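You operate a simulated robot arm through the tools that you are given. There is no shell and no other tool. Be economical: measure what you need, move in short steps, check, and stop when the job is done.

Carry out the task below with a simulated robot arm. There is one attempt and no reset: what you move stays moved.

## Task
Drain the washer and lift out its basket.
Fine: dial to 0 first; open the yellow drain lever till the water is gone, then shut it; lid and basket end on the clear bench.
Where things are to end (x, y in the base frame): washer lid within 60 mm of [240, -250]; wash basket within 60 mm of [350, -130].

The check looks at the end state, three seconds after you hand in, the way a careful person would. Anything else that was tipped, shoved, dropped, spilled or broken makes it a failure. A push-on lid holds only when it is set on centred and level and pressed home; a screw cap is set on level and turned clockwise until tight.

## Robot
A 6-joint arm with a two-finger parallel gripper, fixed in place. Base frame: the origin is at the foot of the arm, x ahead of it, y to its left, z up; the work surface is at about z = 0. Units: mm, degrees, N and s.
With the tool pointing down near the work surface it reaches from about 140 to 580 mm from the base axis. Its first joint turns from -66.0 to 66.0 degrees. Payload 2.1 kg.
The tool frame sits at the grasp point between the pads (the TCP): z along the fingers, y along the line on which they close. The tips reach 30 mm beyond it. The gripper opens to 94 mm. The fingers are 28 mm wide and 10 mm thick; the gripper's body (50 by 96 mm) begins 55 mm behind the TCP.
Orientation is that of the tool frame in the base frame, as a unit quaternion [x, y, z, w]. With the fingers straight down and closing along the base's y, the tool's x points along the base's -x, its y along +y and its z along -z.

## Interface
- The arm moves only by the tool apply_moves. Its argument "plan" is a list of rows, each an object (a shift or turn left out is 0, a gripper value left out holds the last) with "xyz": the shift along the tool's x, y, z in mm, a list of three; "rotation": the turn, a rotation vector about the tool's x, y, z in degrees, a list of three; "gripper": the closure, from 0 (fully open) to 1 (shut). In form: [{"xyz": [x, y, z], "rotation": [ax, ay, az], "gripper": gripper}, ...]. A call has 1 to 12 rows; each row is the pose to reach, as a shift and turn from the pose commanded when the call began, along the tool's axes at that moment. Rows are played at 5 a second. More than 50 mm and 8.6 degrees between two rows, or a gripper value outside its range, and nothing of the call is played. A pose out of reach is approached as far as the arm can. The call stops where the force on the tool passes 80 N (or 10 N more than at its start, if that is more) or the arm is blocked; 0.2 s more then pass. The fingers move at their own pace (about 72 mm/s each) and stop on an object; they squeeze with about 36 N. The grip force told is the motor's: it shows also when the fingers shut on nothing. Time passes only in rows, and 0.2 s behind the last, so rows that repeat a pose let the fingers close. It gives the time, the measured TCP pose, the force on the tool (base axes), the opening and the grip force at its end, in the units of the frame above (readings bear some noise), with the torque about the TCP (base axes, N m) and any sound that the robot's microphone picked up.
- Cameras (640 x 400 px; columns grow to the right, rows downward): "scene" is fixed at [71.9, -391.5, 478.1]; the picture's right is [0.57, -0.82, 0.00], its down [-0.50, -0.35, -0.79] and it looks along [0.65, 0.45, -0.61] (base axes); focal length 214 px, centre (320, 200). "wrist" rides on the gripper at [76, 14, -103] in the tool frame; the picture's right is [-0.18, 0.98, 0.00], its down [-0.75, -0.14, -0.64] and it looks along [-0.63, -0.12, 0.77] (tool axes); focal length 243 px, centre (320, 200).
- capture(camera): a new picture of that camera. It takes no simulated time.
- probe_pixels(camera, pixels): for up to 12 pixels [column, row] of the newest picture of that camera ("zoom" is the newest enlarged one), the place [x, y, z] in the base frame of the surface seen there, good to about 3 mm. It takes no simulated time.
- enlarge(camera, box): a new picture of the part [left, top, right, bottom] of that camera's present view, enlarged. It takes no simulated time.
- job_done(): hands the job in; it is judged then, once.

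Keep the steps short. Do not move on a guess: measure, check each grasp and each placing, and mend mistakes. In all there are 80 turns and 38 pictures (those below and enlarged ones count). Leave the gripper open and the arm clear of the work at the hand-in unless told otherwise, and finish with a single line.

The tools are called after "Emit:" as name(argument=value, ...) on one line, values as JSON. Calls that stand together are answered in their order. apply_moves: Moves the arm, as the interface text tells. Its arguments: {"type":"object","properties":{"plan":{"type":"array","items":{"type":"object","properties":{"xyz":{"type":"array","items":{"type":"number"}},"rotation":{"type":"array","items":{"type":"number"}},"gripper":{"type":"number"}}}}},"required":["plan"]} The other tools are called the same way: capture (camera) takes a picture; probe_pixels (camera, pixels) gives the place of the surface under pixels of a picture; enlarge (camera, box) takes an enlarged picture of a part of a camera's view; job_done () hands the job in.

At the start:

```text
time_s: 0.0
ee_pos: [338.2, 27.2, 360.5]
ee_rot: [-0.001, 1.0, 0.0, 0.0]
wrist_force: [-0.1, -0.1, -0.7]
torque: [0.0, 0.0, 0.0]
grip_width: 94.2
grip_force: 0.0
```

scene: 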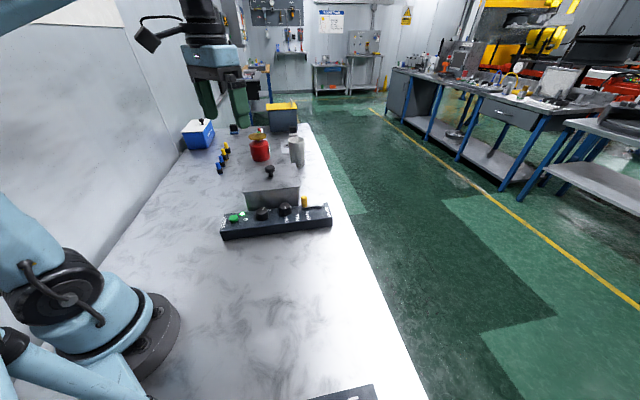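
wrist: 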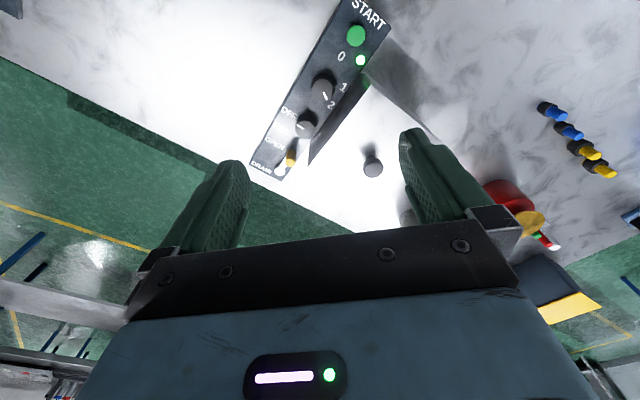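

I see the control panel (START, dials, yellow lever) and the washer behind it. I enlarge both views for detail.

Emit:
enlarge(camera="scene", box=[170, 100, 350, 250])

Emit:
enlarge(camera="wrist", box=[230, 0, 430, 190])

Emit:
probe_pixels(camera="wrist", pixels=[[323, 84], [306, 122], [290, 158], [372, 160], [374, 168], [356, 36], [280, 171], [330, 205], [420, 130], [368, 80], [250, 165], [385, 15]])

```text
2.67 times, centred on (260, 175) of scene
```

zoom: 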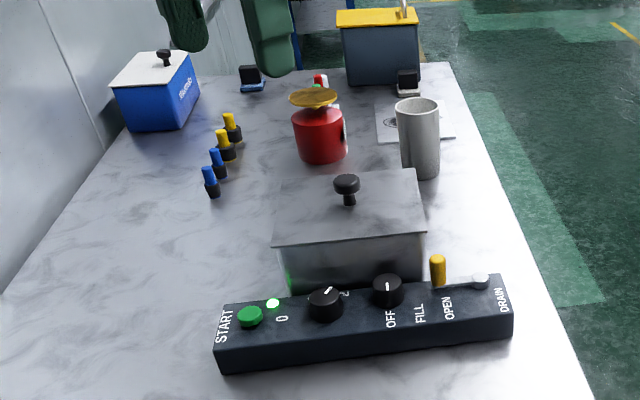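

```text
2.11 times, centred on (330, 95) of wrist
```

zoom: 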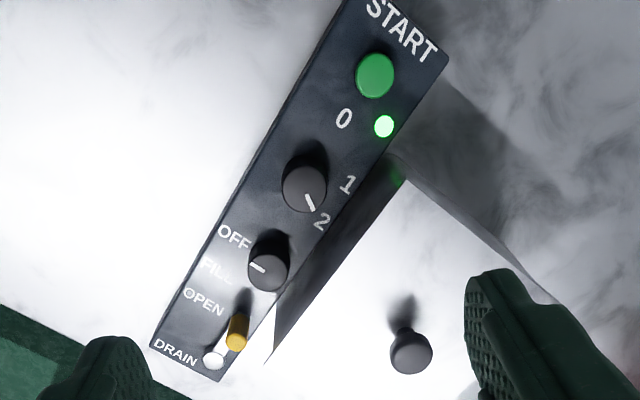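

```text
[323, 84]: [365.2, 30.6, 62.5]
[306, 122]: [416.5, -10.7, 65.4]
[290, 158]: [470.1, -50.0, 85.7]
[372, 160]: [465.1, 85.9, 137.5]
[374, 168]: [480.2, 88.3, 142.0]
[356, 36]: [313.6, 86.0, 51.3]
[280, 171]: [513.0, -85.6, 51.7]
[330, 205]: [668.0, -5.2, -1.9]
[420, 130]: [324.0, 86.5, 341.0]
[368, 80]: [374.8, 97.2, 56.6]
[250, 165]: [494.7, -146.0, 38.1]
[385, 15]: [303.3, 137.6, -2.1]
```

The dial pointer is near 2, and a second OFF/FILL knob sits next to it. I look closer at both and at the drain lever.

Emit:
enlarge(camera="scene", box=[225, 170, 335, 240])

Emit:
enlarge(camera="wrist", box=[270, 55, 350, 180])

```text
5.71 times, centred on (280, 205) of scene
```

zoom: 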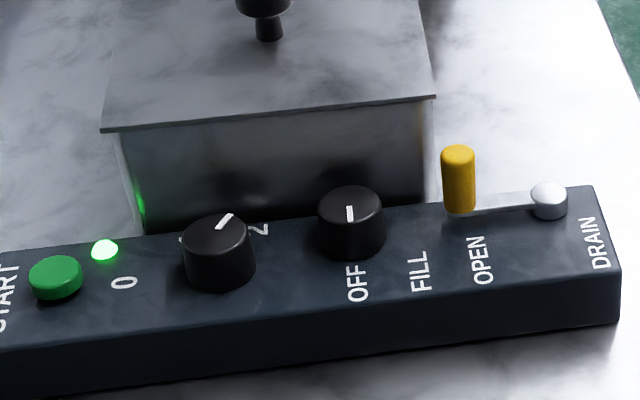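

```text
3.20 times, centred on (310, 118) of wrist
```

zoom: 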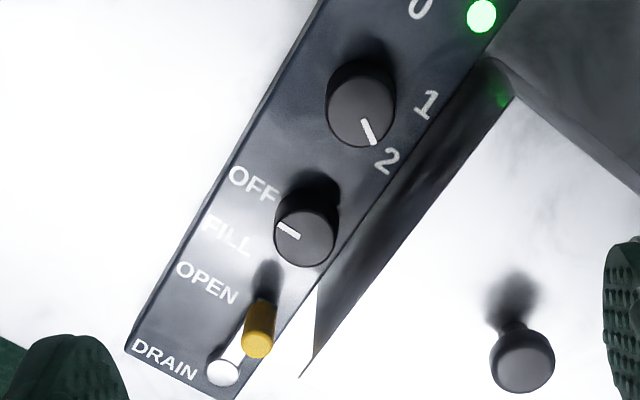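

Emit:
probe_pixels(camera="zoom", pixels=[[424, 8], [427, 103], [387, 160], [362, 102], [370, 132], [253, 185], [228, 237], [207, 283], [165, 360], [289, 230], [222, 374], [260, 345]])

Emit:
probe_pixels(camera="scene", pixels=[[270, 168], [250, 182], [290, 182], [301, 150], [285, 213], [262, 211], [303, 198], [304, 203], [314, 205], [333, 222], [224, 238], [258, 224]])

```text
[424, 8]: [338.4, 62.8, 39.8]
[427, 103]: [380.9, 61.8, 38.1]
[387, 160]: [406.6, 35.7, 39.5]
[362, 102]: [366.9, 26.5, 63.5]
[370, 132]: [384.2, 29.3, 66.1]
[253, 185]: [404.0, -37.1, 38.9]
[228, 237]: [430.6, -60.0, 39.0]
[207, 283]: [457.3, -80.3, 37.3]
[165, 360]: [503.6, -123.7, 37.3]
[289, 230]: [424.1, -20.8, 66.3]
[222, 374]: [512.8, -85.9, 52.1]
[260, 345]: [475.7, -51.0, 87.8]
```

```text
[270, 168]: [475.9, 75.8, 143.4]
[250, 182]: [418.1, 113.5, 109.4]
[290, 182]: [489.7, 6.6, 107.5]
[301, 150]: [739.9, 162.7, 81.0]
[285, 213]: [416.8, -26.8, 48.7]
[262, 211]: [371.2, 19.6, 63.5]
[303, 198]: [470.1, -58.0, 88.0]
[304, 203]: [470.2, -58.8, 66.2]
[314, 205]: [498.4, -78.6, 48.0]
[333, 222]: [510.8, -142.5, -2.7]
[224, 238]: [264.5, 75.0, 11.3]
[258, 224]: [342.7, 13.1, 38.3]
```

The dial centre is near (369, 27), top z≈65, with its mark at 2. From the label positions, 0 is about 120° counterclockwise seen from above. The OFF/FILL knob is at OFF, so I leave it alone. Next I go above the dial, pre-turned 60° clockwise, with the gripper partly closed.

Emit:
apply_moves(plan=[{"xyz": [-4, 0, 25], "rotation": [0, 0, 7.5], "gripper": 0.3}, {"xyz": [-8, 0, 50], "rotation": [0, 0, 15]}, {"xyz": [-12, 0, 75], "rotation": [0, 0, 22.5]}, {"xyz": [-16, 0, 100], "rotation": [0, 0, 30]}, {"xyz": [-20, 0, 125], "rotation": [0, 0, 37.5]}, {"xyz": [-24, 0, 150], "rotation": [0, 0, 45]}, {"xyz": [-28, 0, 175], "rotation": [0, 0, 52.5]}, {"xyz": [-31, 0, 200], "rotation": [0, 0, 60], "gripper": 0.35}, {"xyz": [-31, 0, 200], "rotation": [0, 0, 60]}])

Emit:
capture(camera="wrist")

```text
time_s: 2.0
ee_pos: [369.3, 28.1, 161.1]
ee_rot: [0.501, 0.866, 0.0, 0.0]
wrist_force: [-0.3, 0.0, 0.5]
torque: [0.0, 0.02, -0.01]
grip_width: 61.3
grip_force: 0.1
```

```text
31 pictures are left
```

wrist: 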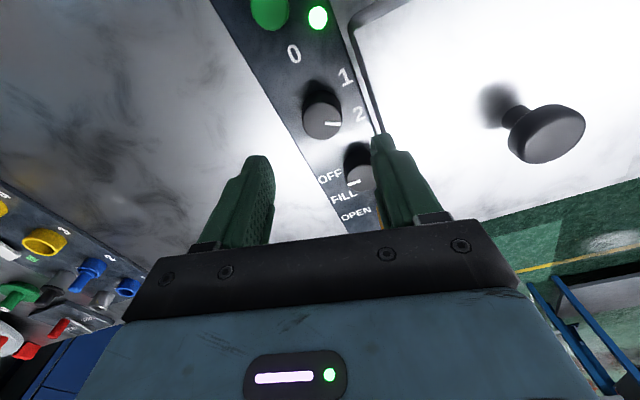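

I probe the dial top to fix its centre, and the neighbouring label positions.

Emit:
probe_pixels(camera="wrist", pixels=[[305, 120], [340, 119], [321, 104], [322, 134], [322, 120], [326, 123], [338, 125], [293, 53], [345, 77], [360, 114], [360, 178], [545, 135]])

```text
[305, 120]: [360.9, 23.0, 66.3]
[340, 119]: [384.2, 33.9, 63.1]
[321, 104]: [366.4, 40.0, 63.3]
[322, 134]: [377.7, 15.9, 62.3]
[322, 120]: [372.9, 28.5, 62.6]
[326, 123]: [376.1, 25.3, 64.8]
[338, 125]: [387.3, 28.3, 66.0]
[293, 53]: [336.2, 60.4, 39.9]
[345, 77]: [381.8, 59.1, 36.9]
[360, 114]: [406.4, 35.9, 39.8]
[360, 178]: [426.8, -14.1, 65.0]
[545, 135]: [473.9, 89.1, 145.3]
```

Centre is about (372.3, 28.2). I descend around the knob and close.

Emit:
apply_moves(plan=[{"xyz": [-1.5, 2.6, 30]}, {"xyz": [-1.5, 2.6, 60]}, {"xyz": [-1.5, 2.6, 75]}, {"xyz": [-1.5, 2.6, 87]}, {"xyz": [-1.5, 2.6, 87], "gripper": 1.0}, {"xyz": [-1.5, 2.6, 87]}, {"xyz": [-1.5, 2.6, 87]}])

```text
time_s: 2.4
ee_pos: [375.1, 28.3, 138.6]
ee_rot: [0.5, 0.866, 0.004, -0.001]
wrist_force: [-9.7, -4.7, 48.7]
torque: [1.23, -1.06, 0.13]
grip_width: 55.3
grip_force: 0.0
stopped in row 2: the force on the tool passed its limit at 178 N (the readings are from after the stop); the commanded pose is now the measured one
```

The tips hit something at z≈108, most likely the lid edge. I back up and look.

Emit:
apply_moves(plan=[{"xyz": [0, 0, -20]}, {"xyz": [0, 0, -42]}])

Emit:
capture(camera="wrist")

Emit:
enlarge(camera="scene", box=[215, 140, 335, 245])

```text
time_s: 3.0
ee_pos: [375.4, 30.0, 179.2]
ee_rot: [0.5, 0.866, 0.005, -0.001]
wrist_force: [0.1, 0.3, -0.1]
torque: [0.04, -0.03, 0.01]
grip_width: 61.1
grip_force: 0.1
```

```text
30 pictures are left
```

wrist: 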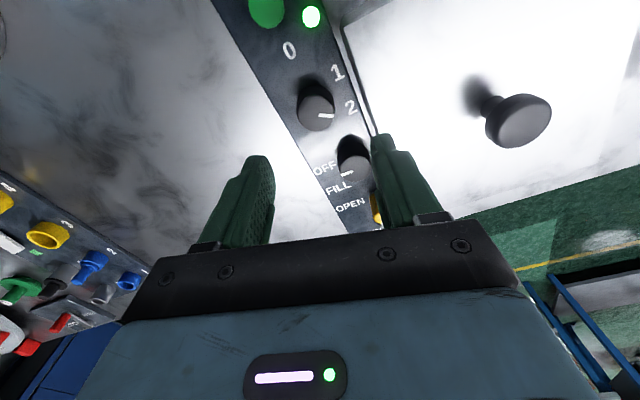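

```text
3.81 times, centred on (275, 192) of scene
```

zoom: 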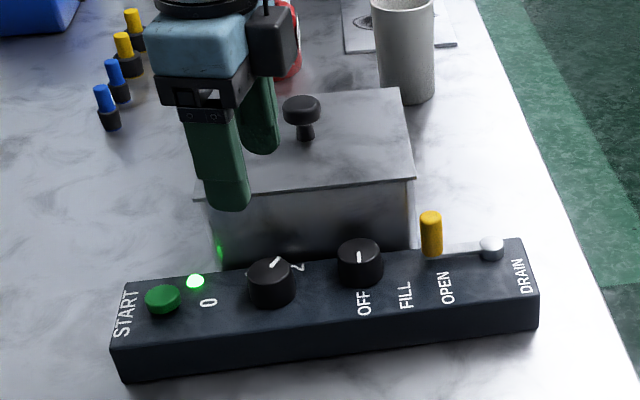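

Nothing seems displaced. I measure the lid's outline and the lid knob.

Emit:
probe_pixels(camera="zoom", pixels=[[198, 197], [412, 175], [398, 91], [260, 190], [340, 183], [302, 105], [310, 230], [400, 225], [365, 160], [380, 120], [302, 96], [302, 120]])

Emit:
probe_pixels(camera="wrist", pixels=[[345, 35], [352, 60], [362, 95], [371, 128], [385, 12], [420, 60], [450, 150], [520, 200], [600, 60], [500, 118], [545, 115], [520, 98]])

```text
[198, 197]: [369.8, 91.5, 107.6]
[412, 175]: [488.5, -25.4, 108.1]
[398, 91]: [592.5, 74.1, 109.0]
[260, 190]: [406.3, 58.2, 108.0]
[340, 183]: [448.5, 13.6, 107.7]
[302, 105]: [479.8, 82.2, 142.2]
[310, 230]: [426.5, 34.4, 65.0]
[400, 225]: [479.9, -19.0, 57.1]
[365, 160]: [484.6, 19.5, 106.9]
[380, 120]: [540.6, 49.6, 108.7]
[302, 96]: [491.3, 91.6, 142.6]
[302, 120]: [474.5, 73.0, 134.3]
```

```text
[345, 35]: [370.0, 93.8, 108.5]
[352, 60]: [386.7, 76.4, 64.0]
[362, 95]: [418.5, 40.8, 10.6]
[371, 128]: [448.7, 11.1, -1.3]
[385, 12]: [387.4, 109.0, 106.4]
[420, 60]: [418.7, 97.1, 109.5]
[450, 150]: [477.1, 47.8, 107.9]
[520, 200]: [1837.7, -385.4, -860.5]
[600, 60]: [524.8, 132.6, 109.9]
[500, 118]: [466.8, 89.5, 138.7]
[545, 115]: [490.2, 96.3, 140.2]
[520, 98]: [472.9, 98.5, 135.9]
```

The lid edge is only 43 mm from the dial's centre, so the fingers were too wide at that angle. I narrow to 46 mm, turn 30° more so the finger clears the edge, and re-centre before descending.

Emit:
apply_moves(plan=[{"xyz": [0, -3.6, 0], "rotation": [0, 0, 7.5], "gripper": 0.51}, {"xyz": [0, -3.6, 0], "rotation": [0, 0, 15]}, {"xyz": [0, -3.6, 0], "rotation": [0, 0, 22.5]}, {"xyz": [0, -3.6, 10], "rotation": [0, 0, 30]}, {"xyz": [0, -3.6, 30], "rotation": [0, 0, 30]}, {"xyz": [0, -3.6, 55], "rotation": [0, 0, 30]}, {"xyz": [0, -3.6, 75], "rotation": [0, 0, 30]}, {"xyz": [0, -3.6, 90], "rotation": [0, 0, 30]}, {"xyz": [0, -3.6, 104], "rotation": [0, 0, 30]}])

Emit:
capture(camera="wrist")

```text
time_s: 5.0
ee_pos: [370.9, 29.6, 74.9]
ee_rot: [0.707, 0.707, 0.004, -0.002]
wrist_force: [-0.1, -0.6, 0.0]
torque: [0.01, 0.02, 0.0]
grip_width: 46.1
grip_force: 0.0
```

```text
28 pictures are left
```

wrist: 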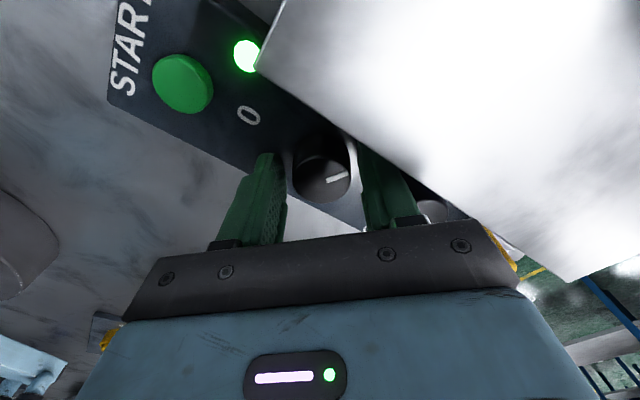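

The knob is between the fingers with gaps on both sides. I close on it.

Emit:
apply_moves(plan=[{"gripper": 0.8}, {"gripper": 0.8}, {"gripper": 0.8}])

```text
time_s: 5.8
ee_pos: [371.8, 28.5, 74.8]
ee_rot: [0.707, 0.707, 0.005, -0.002]
wrist_force: [7.3, 1.6, -15.9]
torque: [-0.04, -0.25, 0.06]
grip_width: 34.5
grip_force: 45.0
```

Gripped at 34.5 mm. I turn counterclockwise (seen from above) 60° and read torque and sound.

Emit:
apply_moves(plan=[{"xyz": [0, 1, 0], "rotation": [0, 0, -7.5]}, {"xyz": [0, 1, 0], "rotation": [0, 0, -15]}, {"xyz": [0, 1, 0], "rotation": [0, 0, -22.5]}, {"xyz": [0, 1, 0], "rotation": [0, 0, -30]}, {"xyz": [0, 1, 0], "rotation": [0, 0, -37.5]}, {"xyz": [0, 1, 0], "rotation": [0, 0, -45]}, {"xyz": [0, 1, 0], "rotation": [0, 0, -52.5]}, {"xyz": [0, 1, 0], "rotation": [0, 0, -60]}])

Emit:
capture(camera="wrist")

```text
time_s: 7.6
ee_pos: [369.4, 26.7, 74.5]
ee_rot: [0.258, 0.966, 0.002, -0.004]
wrist_force: [-36.1, -8.6, -6.6]
torque: [-0.53, 0.52, -0.08]
grip_width: 34.9
grip_force: 45.0
```

```text
27 pictures are left
```

wrist: 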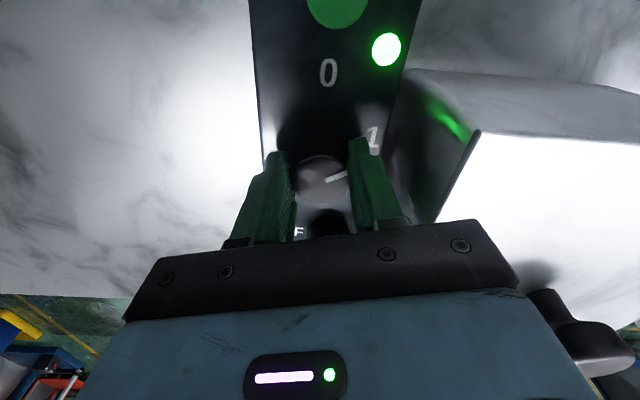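

The dial turns with the gripper: the mark now points to 1. There is some side load of about 36 N, so I relieve it by 2 mm and turn the other 60°.

Emit:
apply_moves(plan=[{"xyz": [1.2, -1.9, 0], "rotation": [0, 0, 0]}, {"xyz": [1.2, -1.9, 0], "rotation": [0, 0, -7.5]}, {"xyz": [1.2, -1.9, 0], "rotation": [0, 0, -15]}, {"xyz": [1.2, -1.9, 0], "rotation": [0, 0, -22.5]}, {"xyz": [1.2, -1.9, 0], "rotation": [0, 0, -30]}, {"xyz": [1.2, -1.9, 0], "rotation": [0, 0, -37.5]}, {"xyz": [1.2, -1.9, 0], "rotation": [0, 0, -45]}, {"xyz": [1.2, -1.9, 0], "rotation": [0, 0, -52.5]}, {"xyz": [1.2, -1.9, 0], "rotation": [0, 0, -60]}])

Emit:
capture(camera="wrist")

```text
time_s: 9.6
ee_pos: [369.8, 24.0, 75.5]
ee_rot: [-0.26, 0.966, -0.002, 0.0]
wrist_force: [-16.8, -30.5, 18.2]
torque: [-0.97, 0.78, -0.02]
grip_width: 34.7
grip_force: 44.9
```

```text
26 pictures are left
```

wrist: 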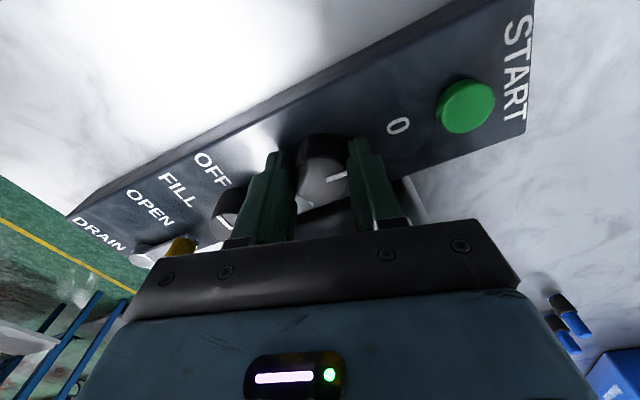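

The dial now points towards 0. I open slightly and lift to check.

Emit:
apply_moves(plan=[{"gripper": 0.51}, {"gripper": 0.51}, {"xyz": [0, 0, -30]}, {"xyz": [0, 0, -70]}, {"xyz": [0, 0, -110]}, {"xyz": [30, 0, -140]}])

Emit:
capture(camera="wrist")

Emit:
enlarge(camera="scene", box=[215, 150, 335, 245])

```text
time_s: 11.0
ee_pos: [344.7, 10.5, 215.5]
ee_rot: [-0.259, 0.966, 0.003, 0.003]
wrist_force: [0.1, 0.3, 0.8]
torque: [-0.02, 0.0, -0.02]
grip_width: 45.8
grip_force: 0.0
```

```text
25 pictures are left
```

wrist: 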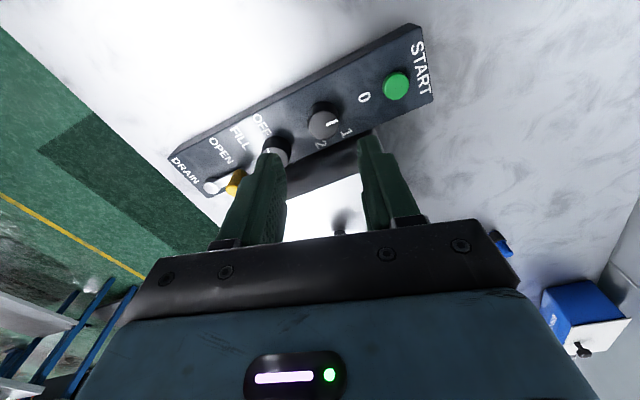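

```text
4.21 times, centred on (275, 198) of scene
```

zoom: 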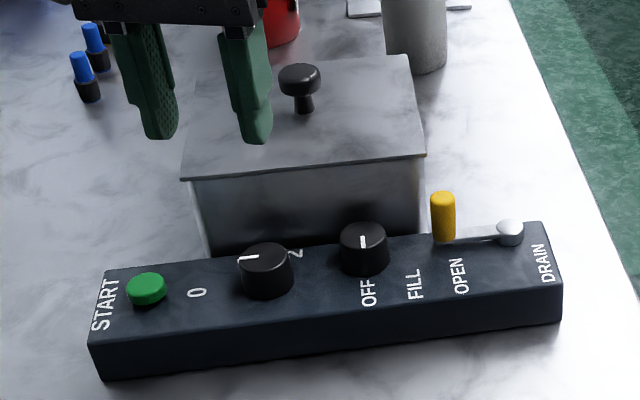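

The green light is off. I check the exact direction of the mark.

Emit:
enlarge(camera="wrist", box=[280, 60, 400, 160])

Emit:
probe_pixels(camera="wrist", pixels=[[323, 118], [364, 97], [347, 132], [321, 144], [212, 187], [235, 178], [415, 35]])

```text
4.00 times, centred on (340, 110) of wrist
```

zoom: 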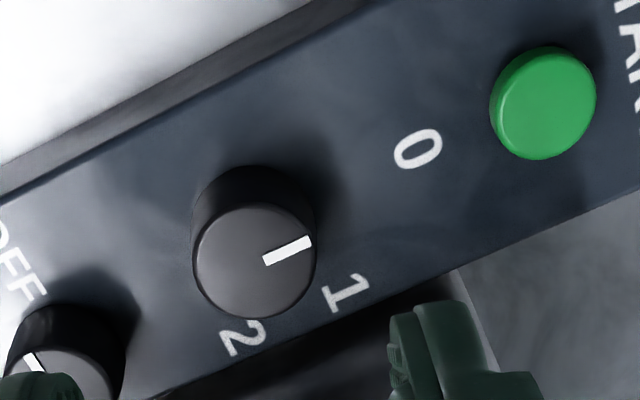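

```text
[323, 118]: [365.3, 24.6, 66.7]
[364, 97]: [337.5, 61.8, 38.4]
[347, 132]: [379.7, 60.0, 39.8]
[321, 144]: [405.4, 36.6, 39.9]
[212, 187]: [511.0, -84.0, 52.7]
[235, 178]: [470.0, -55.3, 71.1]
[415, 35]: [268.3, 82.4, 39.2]
```

The mark points at 0, the light is off and the panel has not moved. Next is the drain lever: pivot (512, -85), yellow pin near (473, -54). I go above it with the closing axis along the swing's tangent.

Emit:
apply_moves(plan=[{"xyz": [-8.7, -13.4, 0], "rotation": [0, 0, 7.33], "gripper": 0.7}, {"xyz": [-17.5, -26.7, 0], "rotation": [0, 0, 14.67]}, {"xyz": [-26.2, -40.1, 0], "rotation": [0, 0, 22]}, {"xyz": [-34.9, -53.5, 0], "rotation": [0, 0, 29.33]}, {"xyz": [-43.7, -66.8, 0], "rotation": [0, 0, 36.67]}, {"xyz": [-52.4, -80.2, 0], "rotation": [0, 0, 44]}, {"xyz": [-61.1, -93.6, 0], "rotation": [0, 0, 51.33]}, {"xyz": [-69.9, -107, 0], "rotation": [0, 0, 58.67]}, {"xyz": [-78.6, -120.3, 0], "rotation": [0, 0, 66]}, {"xyz": [-78.6, -120.3, 40], "rotation": [0, 0, 66]}])

Emit:
capture(camera="wrist")

```text
time_s: 13.2
ee_pos: [472.5, -52.3, 175.9]
ee_rot: [0.31, 0.951, 0.004, 0.0]
wrist_force: [0.4, -0.6, 0.1]
torque: [-0.01, -0.01, 0.0]
grip_width: 28.2
grip_force: 0.0
```

```text
22 pictures are left
```

wrist: 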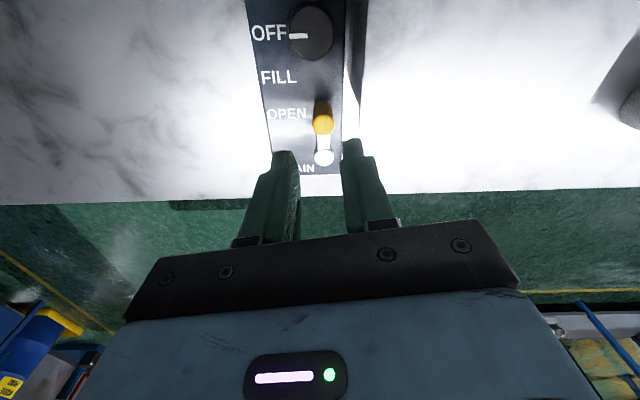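

Emit:
probe_pixels(camera="wrist", pixels=[[323, 118], [323, 128], [315, 122], [331, 122], [323, 132], [323, 158], [316, 158], [332, 158], [287, 114], [346, 100], [349, 60]])

```text
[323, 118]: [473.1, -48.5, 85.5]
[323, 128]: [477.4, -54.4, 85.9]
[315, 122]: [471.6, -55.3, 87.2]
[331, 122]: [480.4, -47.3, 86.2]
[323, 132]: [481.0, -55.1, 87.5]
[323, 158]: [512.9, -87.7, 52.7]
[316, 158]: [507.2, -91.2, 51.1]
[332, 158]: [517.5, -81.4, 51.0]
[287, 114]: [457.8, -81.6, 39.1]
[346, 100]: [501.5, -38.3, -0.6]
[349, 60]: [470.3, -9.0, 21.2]
```

The pin centre is about (476, -51.5) and the lid edge is roughly 27 mm behind it. I narrow to 24 mm, bias 2.5 mm to the front, and descend slowly.

Emit:
apply_moves(plan=[{"xyz": [-2, 0.2, 0], "rotation": [0, 0, 8], "gripper": 0.745}, {"xyz": [-2, 0.2, 25], "rotation": [0, 0, 8]}, {"xyz": [-2, 0.2, 45], "rotation": [0, 0, 8]}, {"xyz": [-2, 0.2, 60], "rotation": [0, 0, 8]}, {"xyz": [-2, 0.2, 70], "rotation": [0, 0, 8]}, {"xyz": [-2, 0.2, 79], "rotation": [0, 0, 8]}])

Emit:
capture(camera="wrist")

```text
time_s: 14.6
ee_pos: [474.4, -53.0, 95.0]
ee_rot: [0.375, 0.927, 0.004, 0.0]
wrist_force: [-0.7, 0.3, 0.4]
torque: [-0.02, -0.01, -0.03]
grip_width: 24.2
grip_force: 0.1
```

```text
21 pictures are left
```

wrist: 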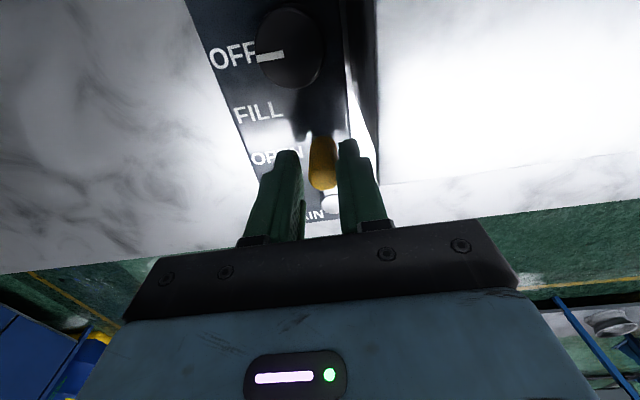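

The pin is between the fingers. I centre and close.

Emit:
apply_moves(plan=[{"xyz": [0, 1.5, 0], "gripper": 0.9}, {"xyz": [0, 1.5, 0], "gripper": 0.9}])

```text
time_s: 15.2
ee_pos: [476.0, -53.6, 95.8]
ee_rot: [0.376, 0.927, 0.003, -0.001]
wrist_force: [-5.6, -2.4, -4.3]
torque: [-0.18, 0.29, -0.34]
grip_width: 17.9
grip_force: 45.3
```

Gripped (18 mm). I swing it counterclockwise towards OPEN, in 8° steps to 40°.

Emit:
apply_moves(plan=[{"xyz": [-0.5, -7, 0], "rotation": [0, 0, -8]}, {"xyz": [-1.9, -13.8, 0], "rotation": [0, 0, -16]}, {"xyz": [-4.3, -20.3, 0], "rotation": [0, 0, -24]}, {"xyz": [-7.6, -26.5, 0], "rotation": [0, 0, -32]}, {"xyz": [-11.7, -32.1, 0], "rotation": [0, 0, -40]}])

Emit:
capture(camera="wrist")

```text
time_s: 16.4
ee_pos: [461.7, -85.6, 95.2]
ee_rot: [0.034, 0.999, 0.003, 0.001]
wrist_force: [-3.4, -0.9, 6.9]
torque: [-0.25, 0.53, -0.08]
grip_width: 18.0
grip_force: 45.0
```

```text
20 pictures are left
```

wrist: 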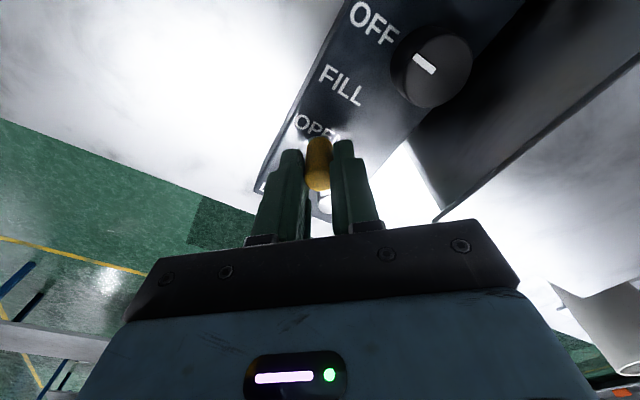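

The lever follows with low force and no stop, and there is no draining sound yet. I go another 32°.

Emit:
apply_moves(plan=[{"xyz": [-0.5, -7, 0], "rotation": [0, 0, -8]}, {"xyz": [-1.9, -13.8, 0], "rotation": [0, 0, -16]}, {"xyz": [-4.3, -20.3, 0], "rotation": [0, 0, -24]}, {"xyz": [-7.6, -26.5, 0], "rotation": [0, 0, -32]}, {"xyz": [-7.6, -26.5, 0], "rotation": [0, 0, -32]}])

```text
time_s: 17.6
ee_pos: [464.7, -102.9, 94.1]
ee_rot: [-0.248, 0.969, 0.014, 0.0]
wrist_force: [-32.2, 53.1, 3.7]
torque: [0.44, 0.08, 0.06]
grip_width: 18.1
grip_force: 45.2
```

It reached a stop at about 60° with 60 N. I ease the command back to that angle and wait for the water to drain.

Emit:
apply_moves(plan=[{"xyz": [-0.2, 4.4, 0], "rotation": [0, 0, 5]}, {"xyz": [-0.8, 8, 0], "rotation": [0, 0, 9]}, {"xyz": [-0.8, 8, 0], "rotation": [0, 0, 9]}, {"xyz": [-0.8, 8, 0], "rotation": [0, 0, 9]}, {"xyz": [-0.8, 8, 0], "rotation": [0, 0, 9]}, {"xyz": [-0.8, 8, 0], "rotation": [0, 0, 9]}, {"xyz": [-0.8, 8, 0], "rotation": [0, 0, 9]}, {"xyz": [-0.8, 8, 0], "rotation": [0, 0, 9]}, {"xyz": [-0.8, 8, 0], "rotation": [0, 0, 9]}, {"xyz": [-0.8, 8, 0], "rotation": [0, 0, 9]}, {"xyz": [-0.8, 8, 0], "rotation": [0, 0, 9]}, {"xyz": [-0.8, 8, 0], "rotation": [0, 0, 9]}])

Emit:
enlarge(camera="scene", box=[215, 150, 335, 245])

```text
time_s: 20.2
ee_pos: [463.1, -103.1, 95.0]
ee_rot: [-0.166, 0.986, 0.006, 0.002]
wrist_force: [-14.8, 24.7, 3.0]
torque: [0.09, 0.13, 0.1]
grip_width: 17.9
grip_force: 45.7
```

```text
4.21 times, centred on (275, 198) of scene
```

zoom: 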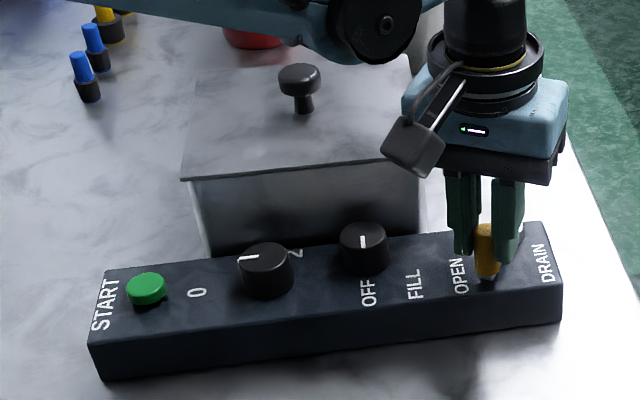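

The lid hides the water level. I leave the lever open, release it and check that it stays, then take the lid off to see the water before shutting the lever.

Emit:
apply_moves(plan=[{"gripper": 0.65}, {"gripper": 0.65}, {"xyz": [0, 0, -30]}, {"xyz": [0, 0, -70]}, {"xyz": [0, 0, -110]}, {"xyz": [0, 0, -130]}, {"xyz": [0, 0, -130]}, {"xyz": [0, 0, -130]}, {"xyz": [0, 0, -130]}, {"xyz": [0, 0, -130]}, {"xyz": [0, 0, -130]}, {"xyz": [0, 0, -130]}])

Emit:
enlarge(camera="scene", box=[215, 150, 335, 245])

```text
time_s: 22.8
ee_pos: [463.3, -105.3, 224.4]
ee_rot: [-0.165, 0.986, 0.004, 0.002]
wrist_force: [0.2, -0.4, 0.0]
torque: [0.01, -0.01, -0.02]
grip_width: 33.0
grip_force: 0.1
```

```text
4.21 times, centred on (275, 198) of scene
```

zoom: 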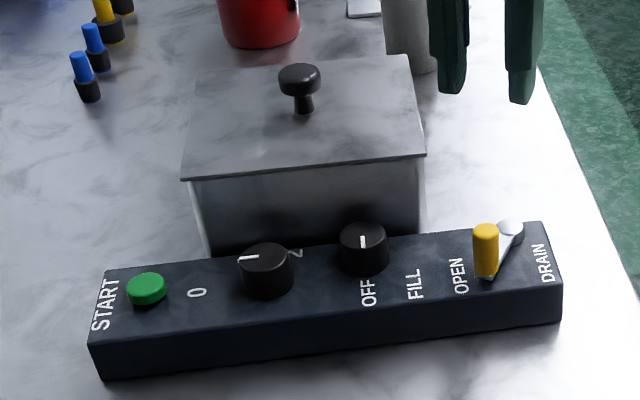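

The lever stays open. Before lifting the lid I check the target area and lid knob in a full scene picture.

Emit:
capture(camera="scene")

Emit:
probe_pixels(camera="scene", pixels=[[345, 393], [315, 396], [380, 388], [420, 390], [395, 330], [365, 280], [340, 230], [300, 330], [270, 390], [271, 168], [150, 300], [166, 370]])

```text
17 pictures are left
```

scene: 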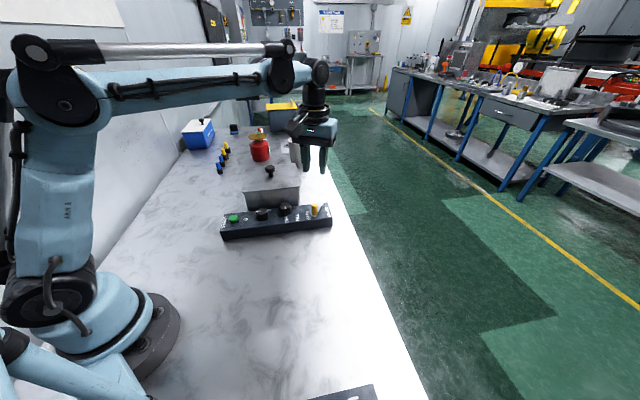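

```text
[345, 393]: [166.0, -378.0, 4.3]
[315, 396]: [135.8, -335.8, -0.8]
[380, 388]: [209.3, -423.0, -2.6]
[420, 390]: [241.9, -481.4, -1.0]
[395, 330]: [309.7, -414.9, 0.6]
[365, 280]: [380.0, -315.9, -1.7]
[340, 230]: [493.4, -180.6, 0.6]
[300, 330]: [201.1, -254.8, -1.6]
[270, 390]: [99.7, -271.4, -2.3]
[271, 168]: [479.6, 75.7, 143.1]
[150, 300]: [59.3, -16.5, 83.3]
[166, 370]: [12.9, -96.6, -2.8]
```

The target area is clear: a dark plate is at (166, -378), about 60 mm from the planned lid edge. I move above the lid knob.

Emit:
apply_moves(plan=[{"xyz": [-13, 29, 0], "rotation": [0, 0, -4.3], "gripper": 0.36}, {"xyz": [-26, 58, 0], "rotation": [0, 0, -8.7]}, {"xyz": [-39, 87, 0], "rotation": [0, 0, -13]}, {"xyz": [-52, 116, 0], "rotation": [0, 0, -17.3]}, {"xyz": [-65, 145, 0], "rotation": [0, 0, -21.7]}, {"xyz": [-77.6, 174.2, 0], "rotation": [0, 0, -26]}, {"xyz": [-77.6, 174.2, 0], "rotation": [0, 0, -26]}])

Emit:
capture(camera="wrist")

```text
time_s: 24.4
ee_pos: [481.9, 86.5, 226.8]
ee_rot: [-0.384, 0.923, 0.004, 0.003]
wrist_force: [1.0, -0.1, 0.2]
torque: [-0.02, 0.0, 0.03]
grip_width: 60.5
grip_force: 0.0
```

```text
16 pictures are left
```

wrist: 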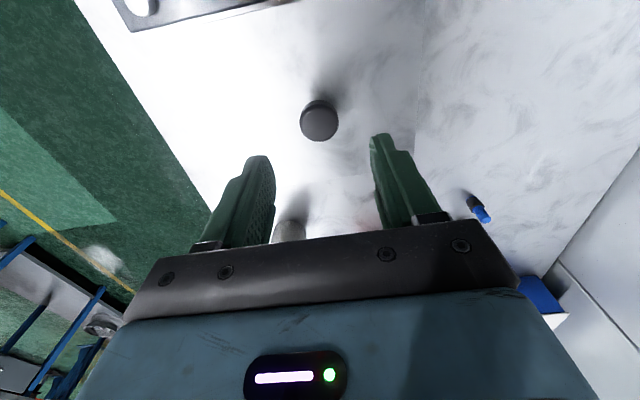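

Emit:
probe_pixels(camera="wrist", pixels=[[302, 121], [336, 121], [319, 106], [319, 138], [319, 121], [319, 130], [340, 160]])

```text
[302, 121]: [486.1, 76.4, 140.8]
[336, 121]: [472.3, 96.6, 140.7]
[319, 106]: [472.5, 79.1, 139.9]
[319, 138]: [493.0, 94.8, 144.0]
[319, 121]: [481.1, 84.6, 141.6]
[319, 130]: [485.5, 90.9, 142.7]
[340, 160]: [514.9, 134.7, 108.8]
```

The knob centre is (481.5, 86.5), straight below. I descend to z≈145 and close.

Emit:
apply_moves(plan=[{"xyz": [0, 0, 30]}, {"xyz": [0, 0, 55]}, {"xyz": [0, 0, 70]}, {"xyz": [0, 0, 81]}, {"xyz": [0, 0, 81], "gripper": 1}, {"xyz": [0, 0, 81], "gripper": 1}, {"xyz": [0, 0, 81], "gripper": 1}, {"xyz": [0, 0, 81], "gripper": 1}])

```text
time_s: 26.2
ee_pos: [480.6, 87.1, 145.3]
ee_rot: [-0.383, 0.924, 0.002, 0.004]
wrist_force: [-0.5, -0.2, -0.5]
torque: [-0.01, 0.01, -0.03]
grip_width: 30.8
grip_force: 36.5
```

Gripped (30.8 mm). I lift the lid slowly, straight up.

Emit:
apply_moves(plan=[{"xyz": [0, 0, -4]}, {"xyz": [0, 0, -10]}, {"xyz": [0, 0, -20]}, {"xyz": [0, 0, -40]}, {"xyz": [0, 0, -60]}, {"xyz": [0, 0, -80]}, {"xyz": [0, 0, -100]}])

Emit:
capture(camera="scene")

```text
time_s: 27.8
ee_pos: [480.2, 84.2, 246.9]
ee_rot: [-0.383, 0.924, 0.003, 0.003]
wrist_force: [-0.5, 0.8, -2.7]
torque: [0.0, 0.0, -0.03]
grip_width: 30.9
grip_force: 35.9
```

```text
15 pictures are left
```

scene: 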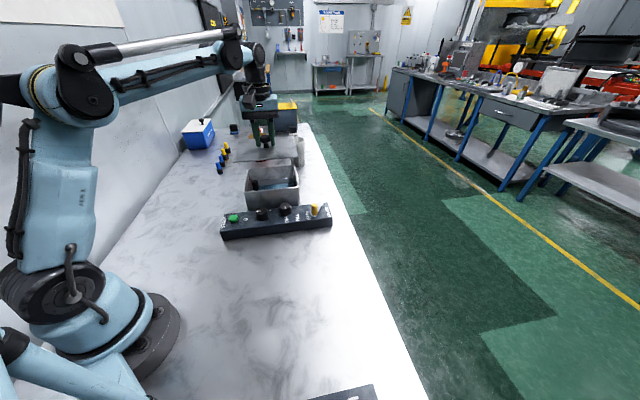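

The lid is off and held level; I can see blue inside the washer. I carry the lid over to (240, -250) at height.

Emit:
apply_moves(plan=[{"xyz": [34, -5.5, 0]}, {"xyz": [68, -11, 0]}, {"xyz": [102, -16.5, 0]}, {"xyz": [136, -22, 0]}, {"xyz": [170, -27.5, 0]}, {"xyz": [204, -33, 0]}, {"xyz": [238, -38.5, 0]}, {"xyz": [272, -44, 0]}, {"xyz": [306, -49.5, 0]}, {"xyz": [340, -55, 0]}, {"xyz": [374, -60.5, 0]}, {"xyz": [405, -66, 0]}])

Emit:
enlarge(camera="scene", box=[235, 150, 315, 215])

```text
time_s: 30.4
ee_pos: [240.3, -247.0, 242.0]
ee_rot: [-0.383, 0.924, 0.004, 0.004]
wrist_force: [-0.3, 0.0, -2.2]
torque: [0.0, 0.01, 0.02]
grip_width: 31.1
grip_force: 36.2
```

```text
6.15 times, centred on (275, 182) of scene
```

zoom: 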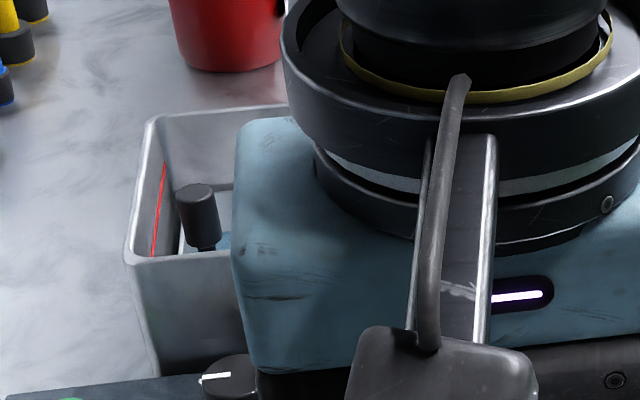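

The lid is over its place. I lower to about z 60 quickly, then slow down to feel for contact.

Emit:
apply_moves(plan=[{"xyz": [0, -1, 40]}, {"xyz": [0, -1, 80]}, {"xyz": [0, -1, 120]}, {"xyz": [0, -1, 150]}, {"xyz": [0, -1, 170]}, {"xyz": [0, -1, 182]}, {"xyz": [0, -1, 186]}, {"xyz": [0, -1, 188]}, {"xyz": [0, -1, 188]}])

Emit:
capture(camera="scene")

```text
time_s: 32.4
ee_pos: [242.8, -245.7, 54.8]
ee_rot: [-0.383, 0.924, 0.004, 0.003]
wrist_force: [-0.3, -0.3, -3.1]
torque: [0.03, 0.01, 0.0]
grip_width: 30.8
grip_force: 35.4
```

```text
13 pictures are left
```

scene: 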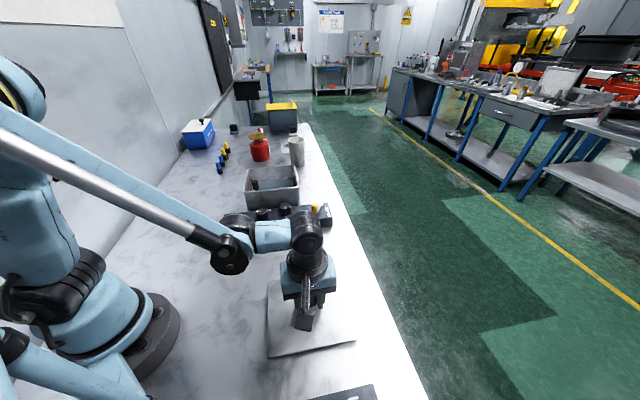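

No contact yet and the lid is clear of the dark plate. I lower in 1.5 mm steps.

Emit:
apply_moves(plan=[{"xyz": [0, 0, 2]}, {"xyz": [0, 0, 4]}, {"xyz": [0, 0, 6]}, {"xyz": [0, 0, 8]}, {"xyz": [0, 0, 9]}])

```text
time_s: 33.6
ee_pos: [242.1, -247.6, 46.4]
ee_rot: [-0.383, 0.924, 0.004, 0.004]
wrist_force: [-2.8, 1.5, 31.4]
torque: [0.1, -0.02, -0.01]
grip_width: 31.0
grip_force: 35.8
```

It touches the bench (31 N up at z 46). I open, rise and verify.

Emit:
apply_moves(plan=[{"xyz": [0, 0, -1], "gripper": 0.36}, {"xyz": [0, 0, -1]}, {"xyz": [0, 0, -1]}, {"xyz": [0, 0, -30]}, {"xyz": [0, 0, -70]}, {"xyz": [0, 0, -115]}, {"xyz": [0, 0, -160]}, {"xyz": [0, 0, -200]}])

Emit:
capture(camera="scene")

Emit:
enlarge(camera="scene", box=[235, 145, 335, 225])

Emit:
probe_pixels(camera="scene", pixels=[[269, 355], [353, 340], [275, 295], [271, 182], [290, 185], [264, 187], [314, 207]])

```text
time_s: 35.4
ee_pos: [241.1, -247.7, 245.2]
ee_rot: [-0.382, 0.924, 0.003, 0.003]
wrist_force: [0.0, -0.5, -0.1]
torque: [-0.01, -0.03, 0.0]
grip_width: 59.9
grip_force: 0.1
```

```text
12 pictures are left
```

scene: 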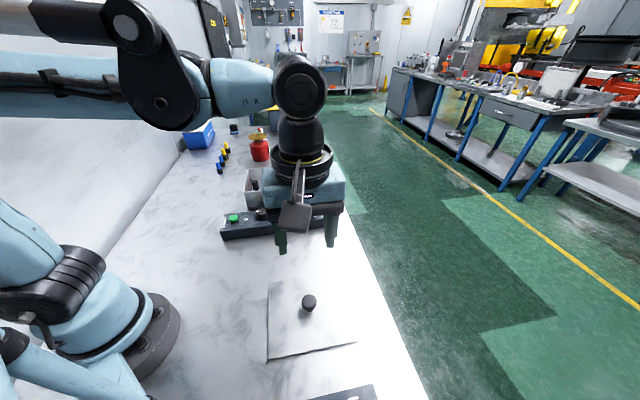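

```text
5.00 times, centred on (285, 185) of scene
```

zoom: 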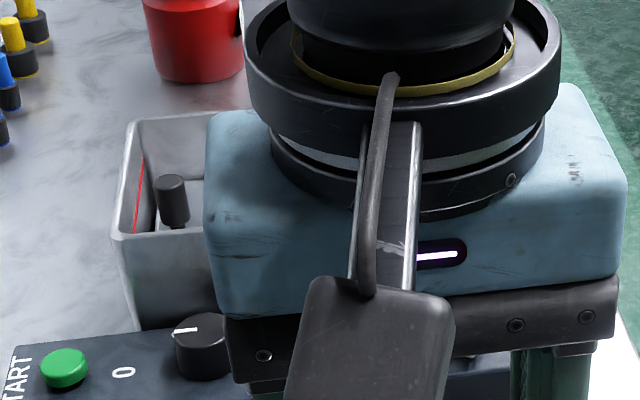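

```text
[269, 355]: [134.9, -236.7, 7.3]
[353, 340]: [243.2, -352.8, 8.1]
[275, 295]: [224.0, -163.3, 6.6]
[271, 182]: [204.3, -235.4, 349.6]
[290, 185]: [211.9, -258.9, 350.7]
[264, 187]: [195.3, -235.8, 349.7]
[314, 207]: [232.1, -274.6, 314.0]
```

The lid lies flat at (240, -250). I return above the drain lever, which also frees the scene view of the washer's inside.

Emit:
apply_moves(plan=[{"xyz": [-32, -7, 0], "rotation": [0, 0, 3.3], "gripper": 0.65}, {"xyz": [-64, -14, 0], "rotation": [0, 0, 6.5]}, {"xyz": [-97, -21, 0], "rotation": [0, 0, 9.8]}, {"xyz": [-129, -28, 0], "rotation": [0, 0, 13]}, {"xyz": [-161, -35, 0], "rotation": [0, 0, 16.3]}, {"xyz": [-193, -42, 0], "rotation": [0, 0, 19.5]}, {"xyz": [-226, -49, 0], "rotation": [0, 0, 22.8]}, {"xyz": [-257.7, -56, 0], "rotation": [0, 0, 26]}, {"xyz": [-257.7, -56, 20], "rotation": [0, 0, 26]}])

Emit:
enlarge(camera="scene", box=[235, 145, 335, 225])

```text
time_s: 37.4
ee_pos: [463.4, -105.7, 228.0]
ee_rot: [-0.164, 0.986, 0.005, 0.002]
wrist_force: [-0.5, 0.0, -0.5]
torque: [-0.01, 0.01, 0.02]
grip_width: 33.1
grip_force: 0.1
```

```text
5.00 times, centred on (285, 185) of scene
```

zoom: 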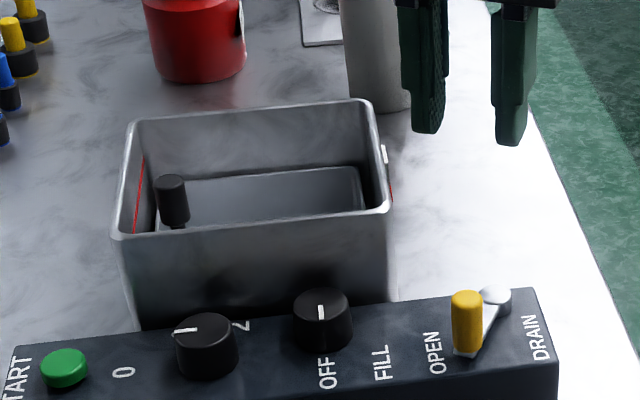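

Emit:
probe_pixels(camera="zoom", pixels=[[172, 183], [172, 210], [177, 228], [250, 195], [320, 185], [250, 172], [250, 150], [340, 200], [130, 236], [375, 212], [372, 103], [140, 118]])

Emit:
enlarge(camera="scene", box=[250, 160, 320, 200])

```text
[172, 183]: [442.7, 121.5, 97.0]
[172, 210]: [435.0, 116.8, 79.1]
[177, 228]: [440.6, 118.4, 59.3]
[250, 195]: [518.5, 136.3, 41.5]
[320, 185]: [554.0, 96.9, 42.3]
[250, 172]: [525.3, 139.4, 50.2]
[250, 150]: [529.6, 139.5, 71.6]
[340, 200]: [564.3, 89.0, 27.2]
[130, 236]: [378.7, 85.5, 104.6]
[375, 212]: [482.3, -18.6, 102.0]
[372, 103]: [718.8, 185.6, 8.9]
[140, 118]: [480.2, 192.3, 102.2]
```

```text
9.14 times, centred on (285, 180) of scene
```

zoom: 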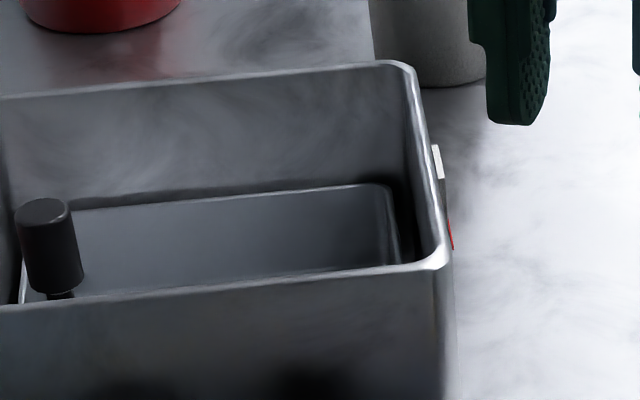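

I cannot see the washer floor from here. I bring the wrist camera over the washer to check for water.

Emit:
apply_moves(plan=[{"xyz": [-19.3, 32.3, -3], "rotation": [0, 0, -4.3]}, {"xyz": [-38.7, 64.5, -6], "rotation": [0, 0, -8.7]}, {"xyz": [-58, 96.8, -9], "rotation": [0, 0, -13]}, {"xyz": [-77.3, 129, -12], "rotation": [0, 0, -17.3]}, {"xyz": [-96.7, 161.3, -15], "rotation": [0, 0, -21.7]}, {"xyz": [-116, 193.6, -15], "rotation": [0, 0, -26]}])

Emit:
capture(camera="wrist")

```text
time_s: 38.8
ee_pos: [509.1, 115.1, 244.6]
ee_rot: [-0.383, 0.924, 0.003, 0.004]
wrist_force: [0.0, 0.7, -0.4]
torque: [-0.01, 0.01, 0.01]
grip_width: 33.1
grip_force: 0.1
```

```text
8 pictures are left
```

wrist: 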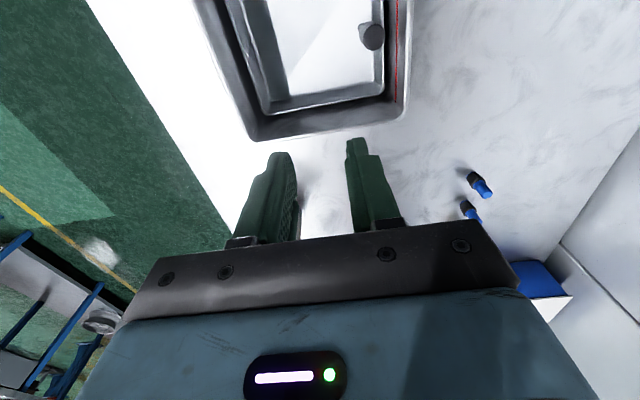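

The basket floor looks dry and bright, with no blue. I probe the floor, the gap around the basket, and the handle.

Emit:
probe_pixels(camera="wrist", pixels=[[330, 20], [300, 70], [340, 60], [371, 28], [371, 45], [363, 37], [381, 37], [270, 108], [380, 93], [265, 118], [260, 60], [390, 80]])

Emit:
enlarge(camera="wrist", box=[190, 0, 420, 145])

```text
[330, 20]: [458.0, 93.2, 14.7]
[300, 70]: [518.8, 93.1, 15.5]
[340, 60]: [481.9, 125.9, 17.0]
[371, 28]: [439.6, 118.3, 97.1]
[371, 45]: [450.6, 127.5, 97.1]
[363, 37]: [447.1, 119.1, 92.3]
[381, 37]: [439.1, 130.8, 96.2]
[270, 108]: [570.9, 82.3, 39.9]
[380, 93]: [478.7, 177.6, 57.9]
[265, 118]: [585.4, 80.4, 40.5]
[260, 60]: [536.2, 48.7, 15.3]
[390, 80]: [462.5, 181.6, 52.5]
```

```text
2.76 times, centred on (305, 72) of wrist
```

zoom: 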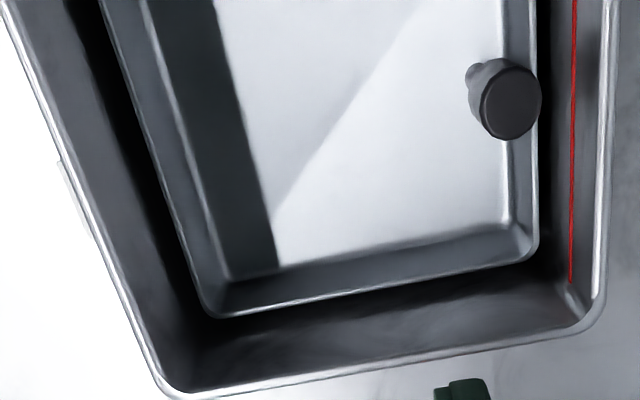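

The washer is drained: the basket floor is dry at z≈15. Now I go back and shut the lever, starting by moving above the pin at (464, -103).

Emit:
apply_moves(plan=[{"xyz": [31.2, -20.5, 0], "rotation": [0, 0, 4.3]}, {"xyz": [62.4, -41, 0], "rotation": [0, 0, 8.7]}, {"xyz": [93.6, -61.4, 0], "rotation": [0, 0, 13]}, {"xyz": [124.8, -81.8, 0], "rotation": [0, 0, 17.3]}, {"xyz": [156, -102.3, 0], "rotation": [0, 0, 21.7]}, {"xyz": [187.2, -122.7, 0], "rotation": [0, 0, 26]}, {"xyz": [187.2, -122.7, 40], "rotation": [0, 0, 26]}, {"xyz": [187.2, -122.7, 80], "rotation": [0, 0, 26]}, {"xyz": [187.2, -122.7, 110], "rotation": [0, 0, 26]}, {"xyz": [187.2, -122.7, 130], "rotation": [0, 0, 26]}, {"xyz": [187.2, -122.7, 149], "rotation": [0, 0, 26]}])

```text
time_s: 41.2
ee_pos: [464.9, -102.9, 94.1]
ee_rot: [-0.165, 0.986, 0.005, 0.002]
wrist_force: [-0.7, 0.2, 0.0]
torque: [0.0, 0.04, -0.01]
grip_width: 33.0
grip_force: 0.1
```

I close on the pin and swing it back clockwise about the pivot.

Emit:
apply_moves(plan=[{"gripper": 0.9}, {"gripper": 0.9}, {"xyz": [-0.4, 6.5, 0], "rotation": [0, 0, 7.5]}, {"xyz": [-1.7, 12.9, 0], "rotation": [0, 0, 15]}, {"xyz": [-3.8, 19.1, 0], "rotation": [0, 0, 22.5]}, {"xyz": [-6.7, 25, 0], "rotation": [0, 0, 30]}, {"xyz": [-10.3, 30.4, 0], "rotation": [0, 0, 37.5]}, {"xyz": [-14.6, 35.4, 0], "rotation": [0, 0, 45]}, {"xyz": [-19.6, 39.7, 0], "rotation": [0, 0, 52.5]}, {"xyz": [-25, 43.3, 0], "rotation": [0, 0, 60]}, {"xyz": [-28.1, 44.9, 0], "rotation": [0, 0, 64]}])

```text
time_s: 43.6
ee_pos: [477.9, -52.8, 93.6]
ee_rot: [0.384, 0.923, 0.004, 0.001]
wrist_force: [10.4, -15.9, -13.0]
torque: [-0.78, -0.42, 0.08]
grip_width: 18.0
grip_force: 45.0
```

The pin is back at (478, -53), its start. I nudge it 3 mm further to confirm the stop, then ease off and release with a small opening.

Emit:
apply_moves(plan=[{"xyz": [-0.2, 3, 0], "rotation": [0, 0, 3]}, {"xyz": [-0.2, 3, 0], "rotation": [0, 0, 3]}])

```text
time_s: 44.2
ee_pos: [476.5, -52.8, 94.7]
ee_rot: [0.409, 0.913, 0.0, -0.002]
wrist_force: [-13.1, -24.9, -13.0]
torque: [-0.03, 0.46, -0.1]
grip_width: 17.9
grip_force: 45.0
```

It is at the stop. I release and rise.

Emit:
apply_moves(plan=[{"xyz": [0, -2.5, 0]}, {"xyz": [0, -2.5, 0], "gripper": 0.74}, {"xyz": [0, -2.5, 0], "gripper": 0.74}, {"xyz": [0, -2.5, -20]}, {"xyz": [0, -2.5, -50]}, {"xyz": [0, -2.5, -95]}, {"xyz": [0, -2.5, -140]}])

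Emit:
enlarge(camera="scene", box=[235, 145, 335, 225])

```text
time_s: 45.8
ee_pos: [475.8, -52.1, 234.1]
ee_rot: [0.407, 0.913, 0.004, 0.0]
wrist_force: [0.9, 1.1, 0.3]
torque: [0.0, -0.01, -0.01]
grip_width: 24.3
grip_force: 0.0
```

```text
5.00 times, centred on (285, 185) of scene
```

zoom: 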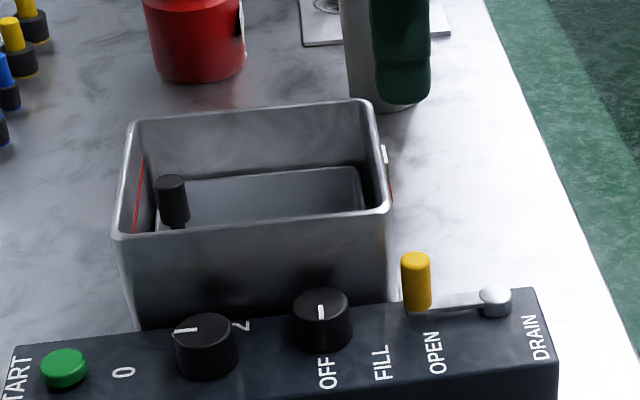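

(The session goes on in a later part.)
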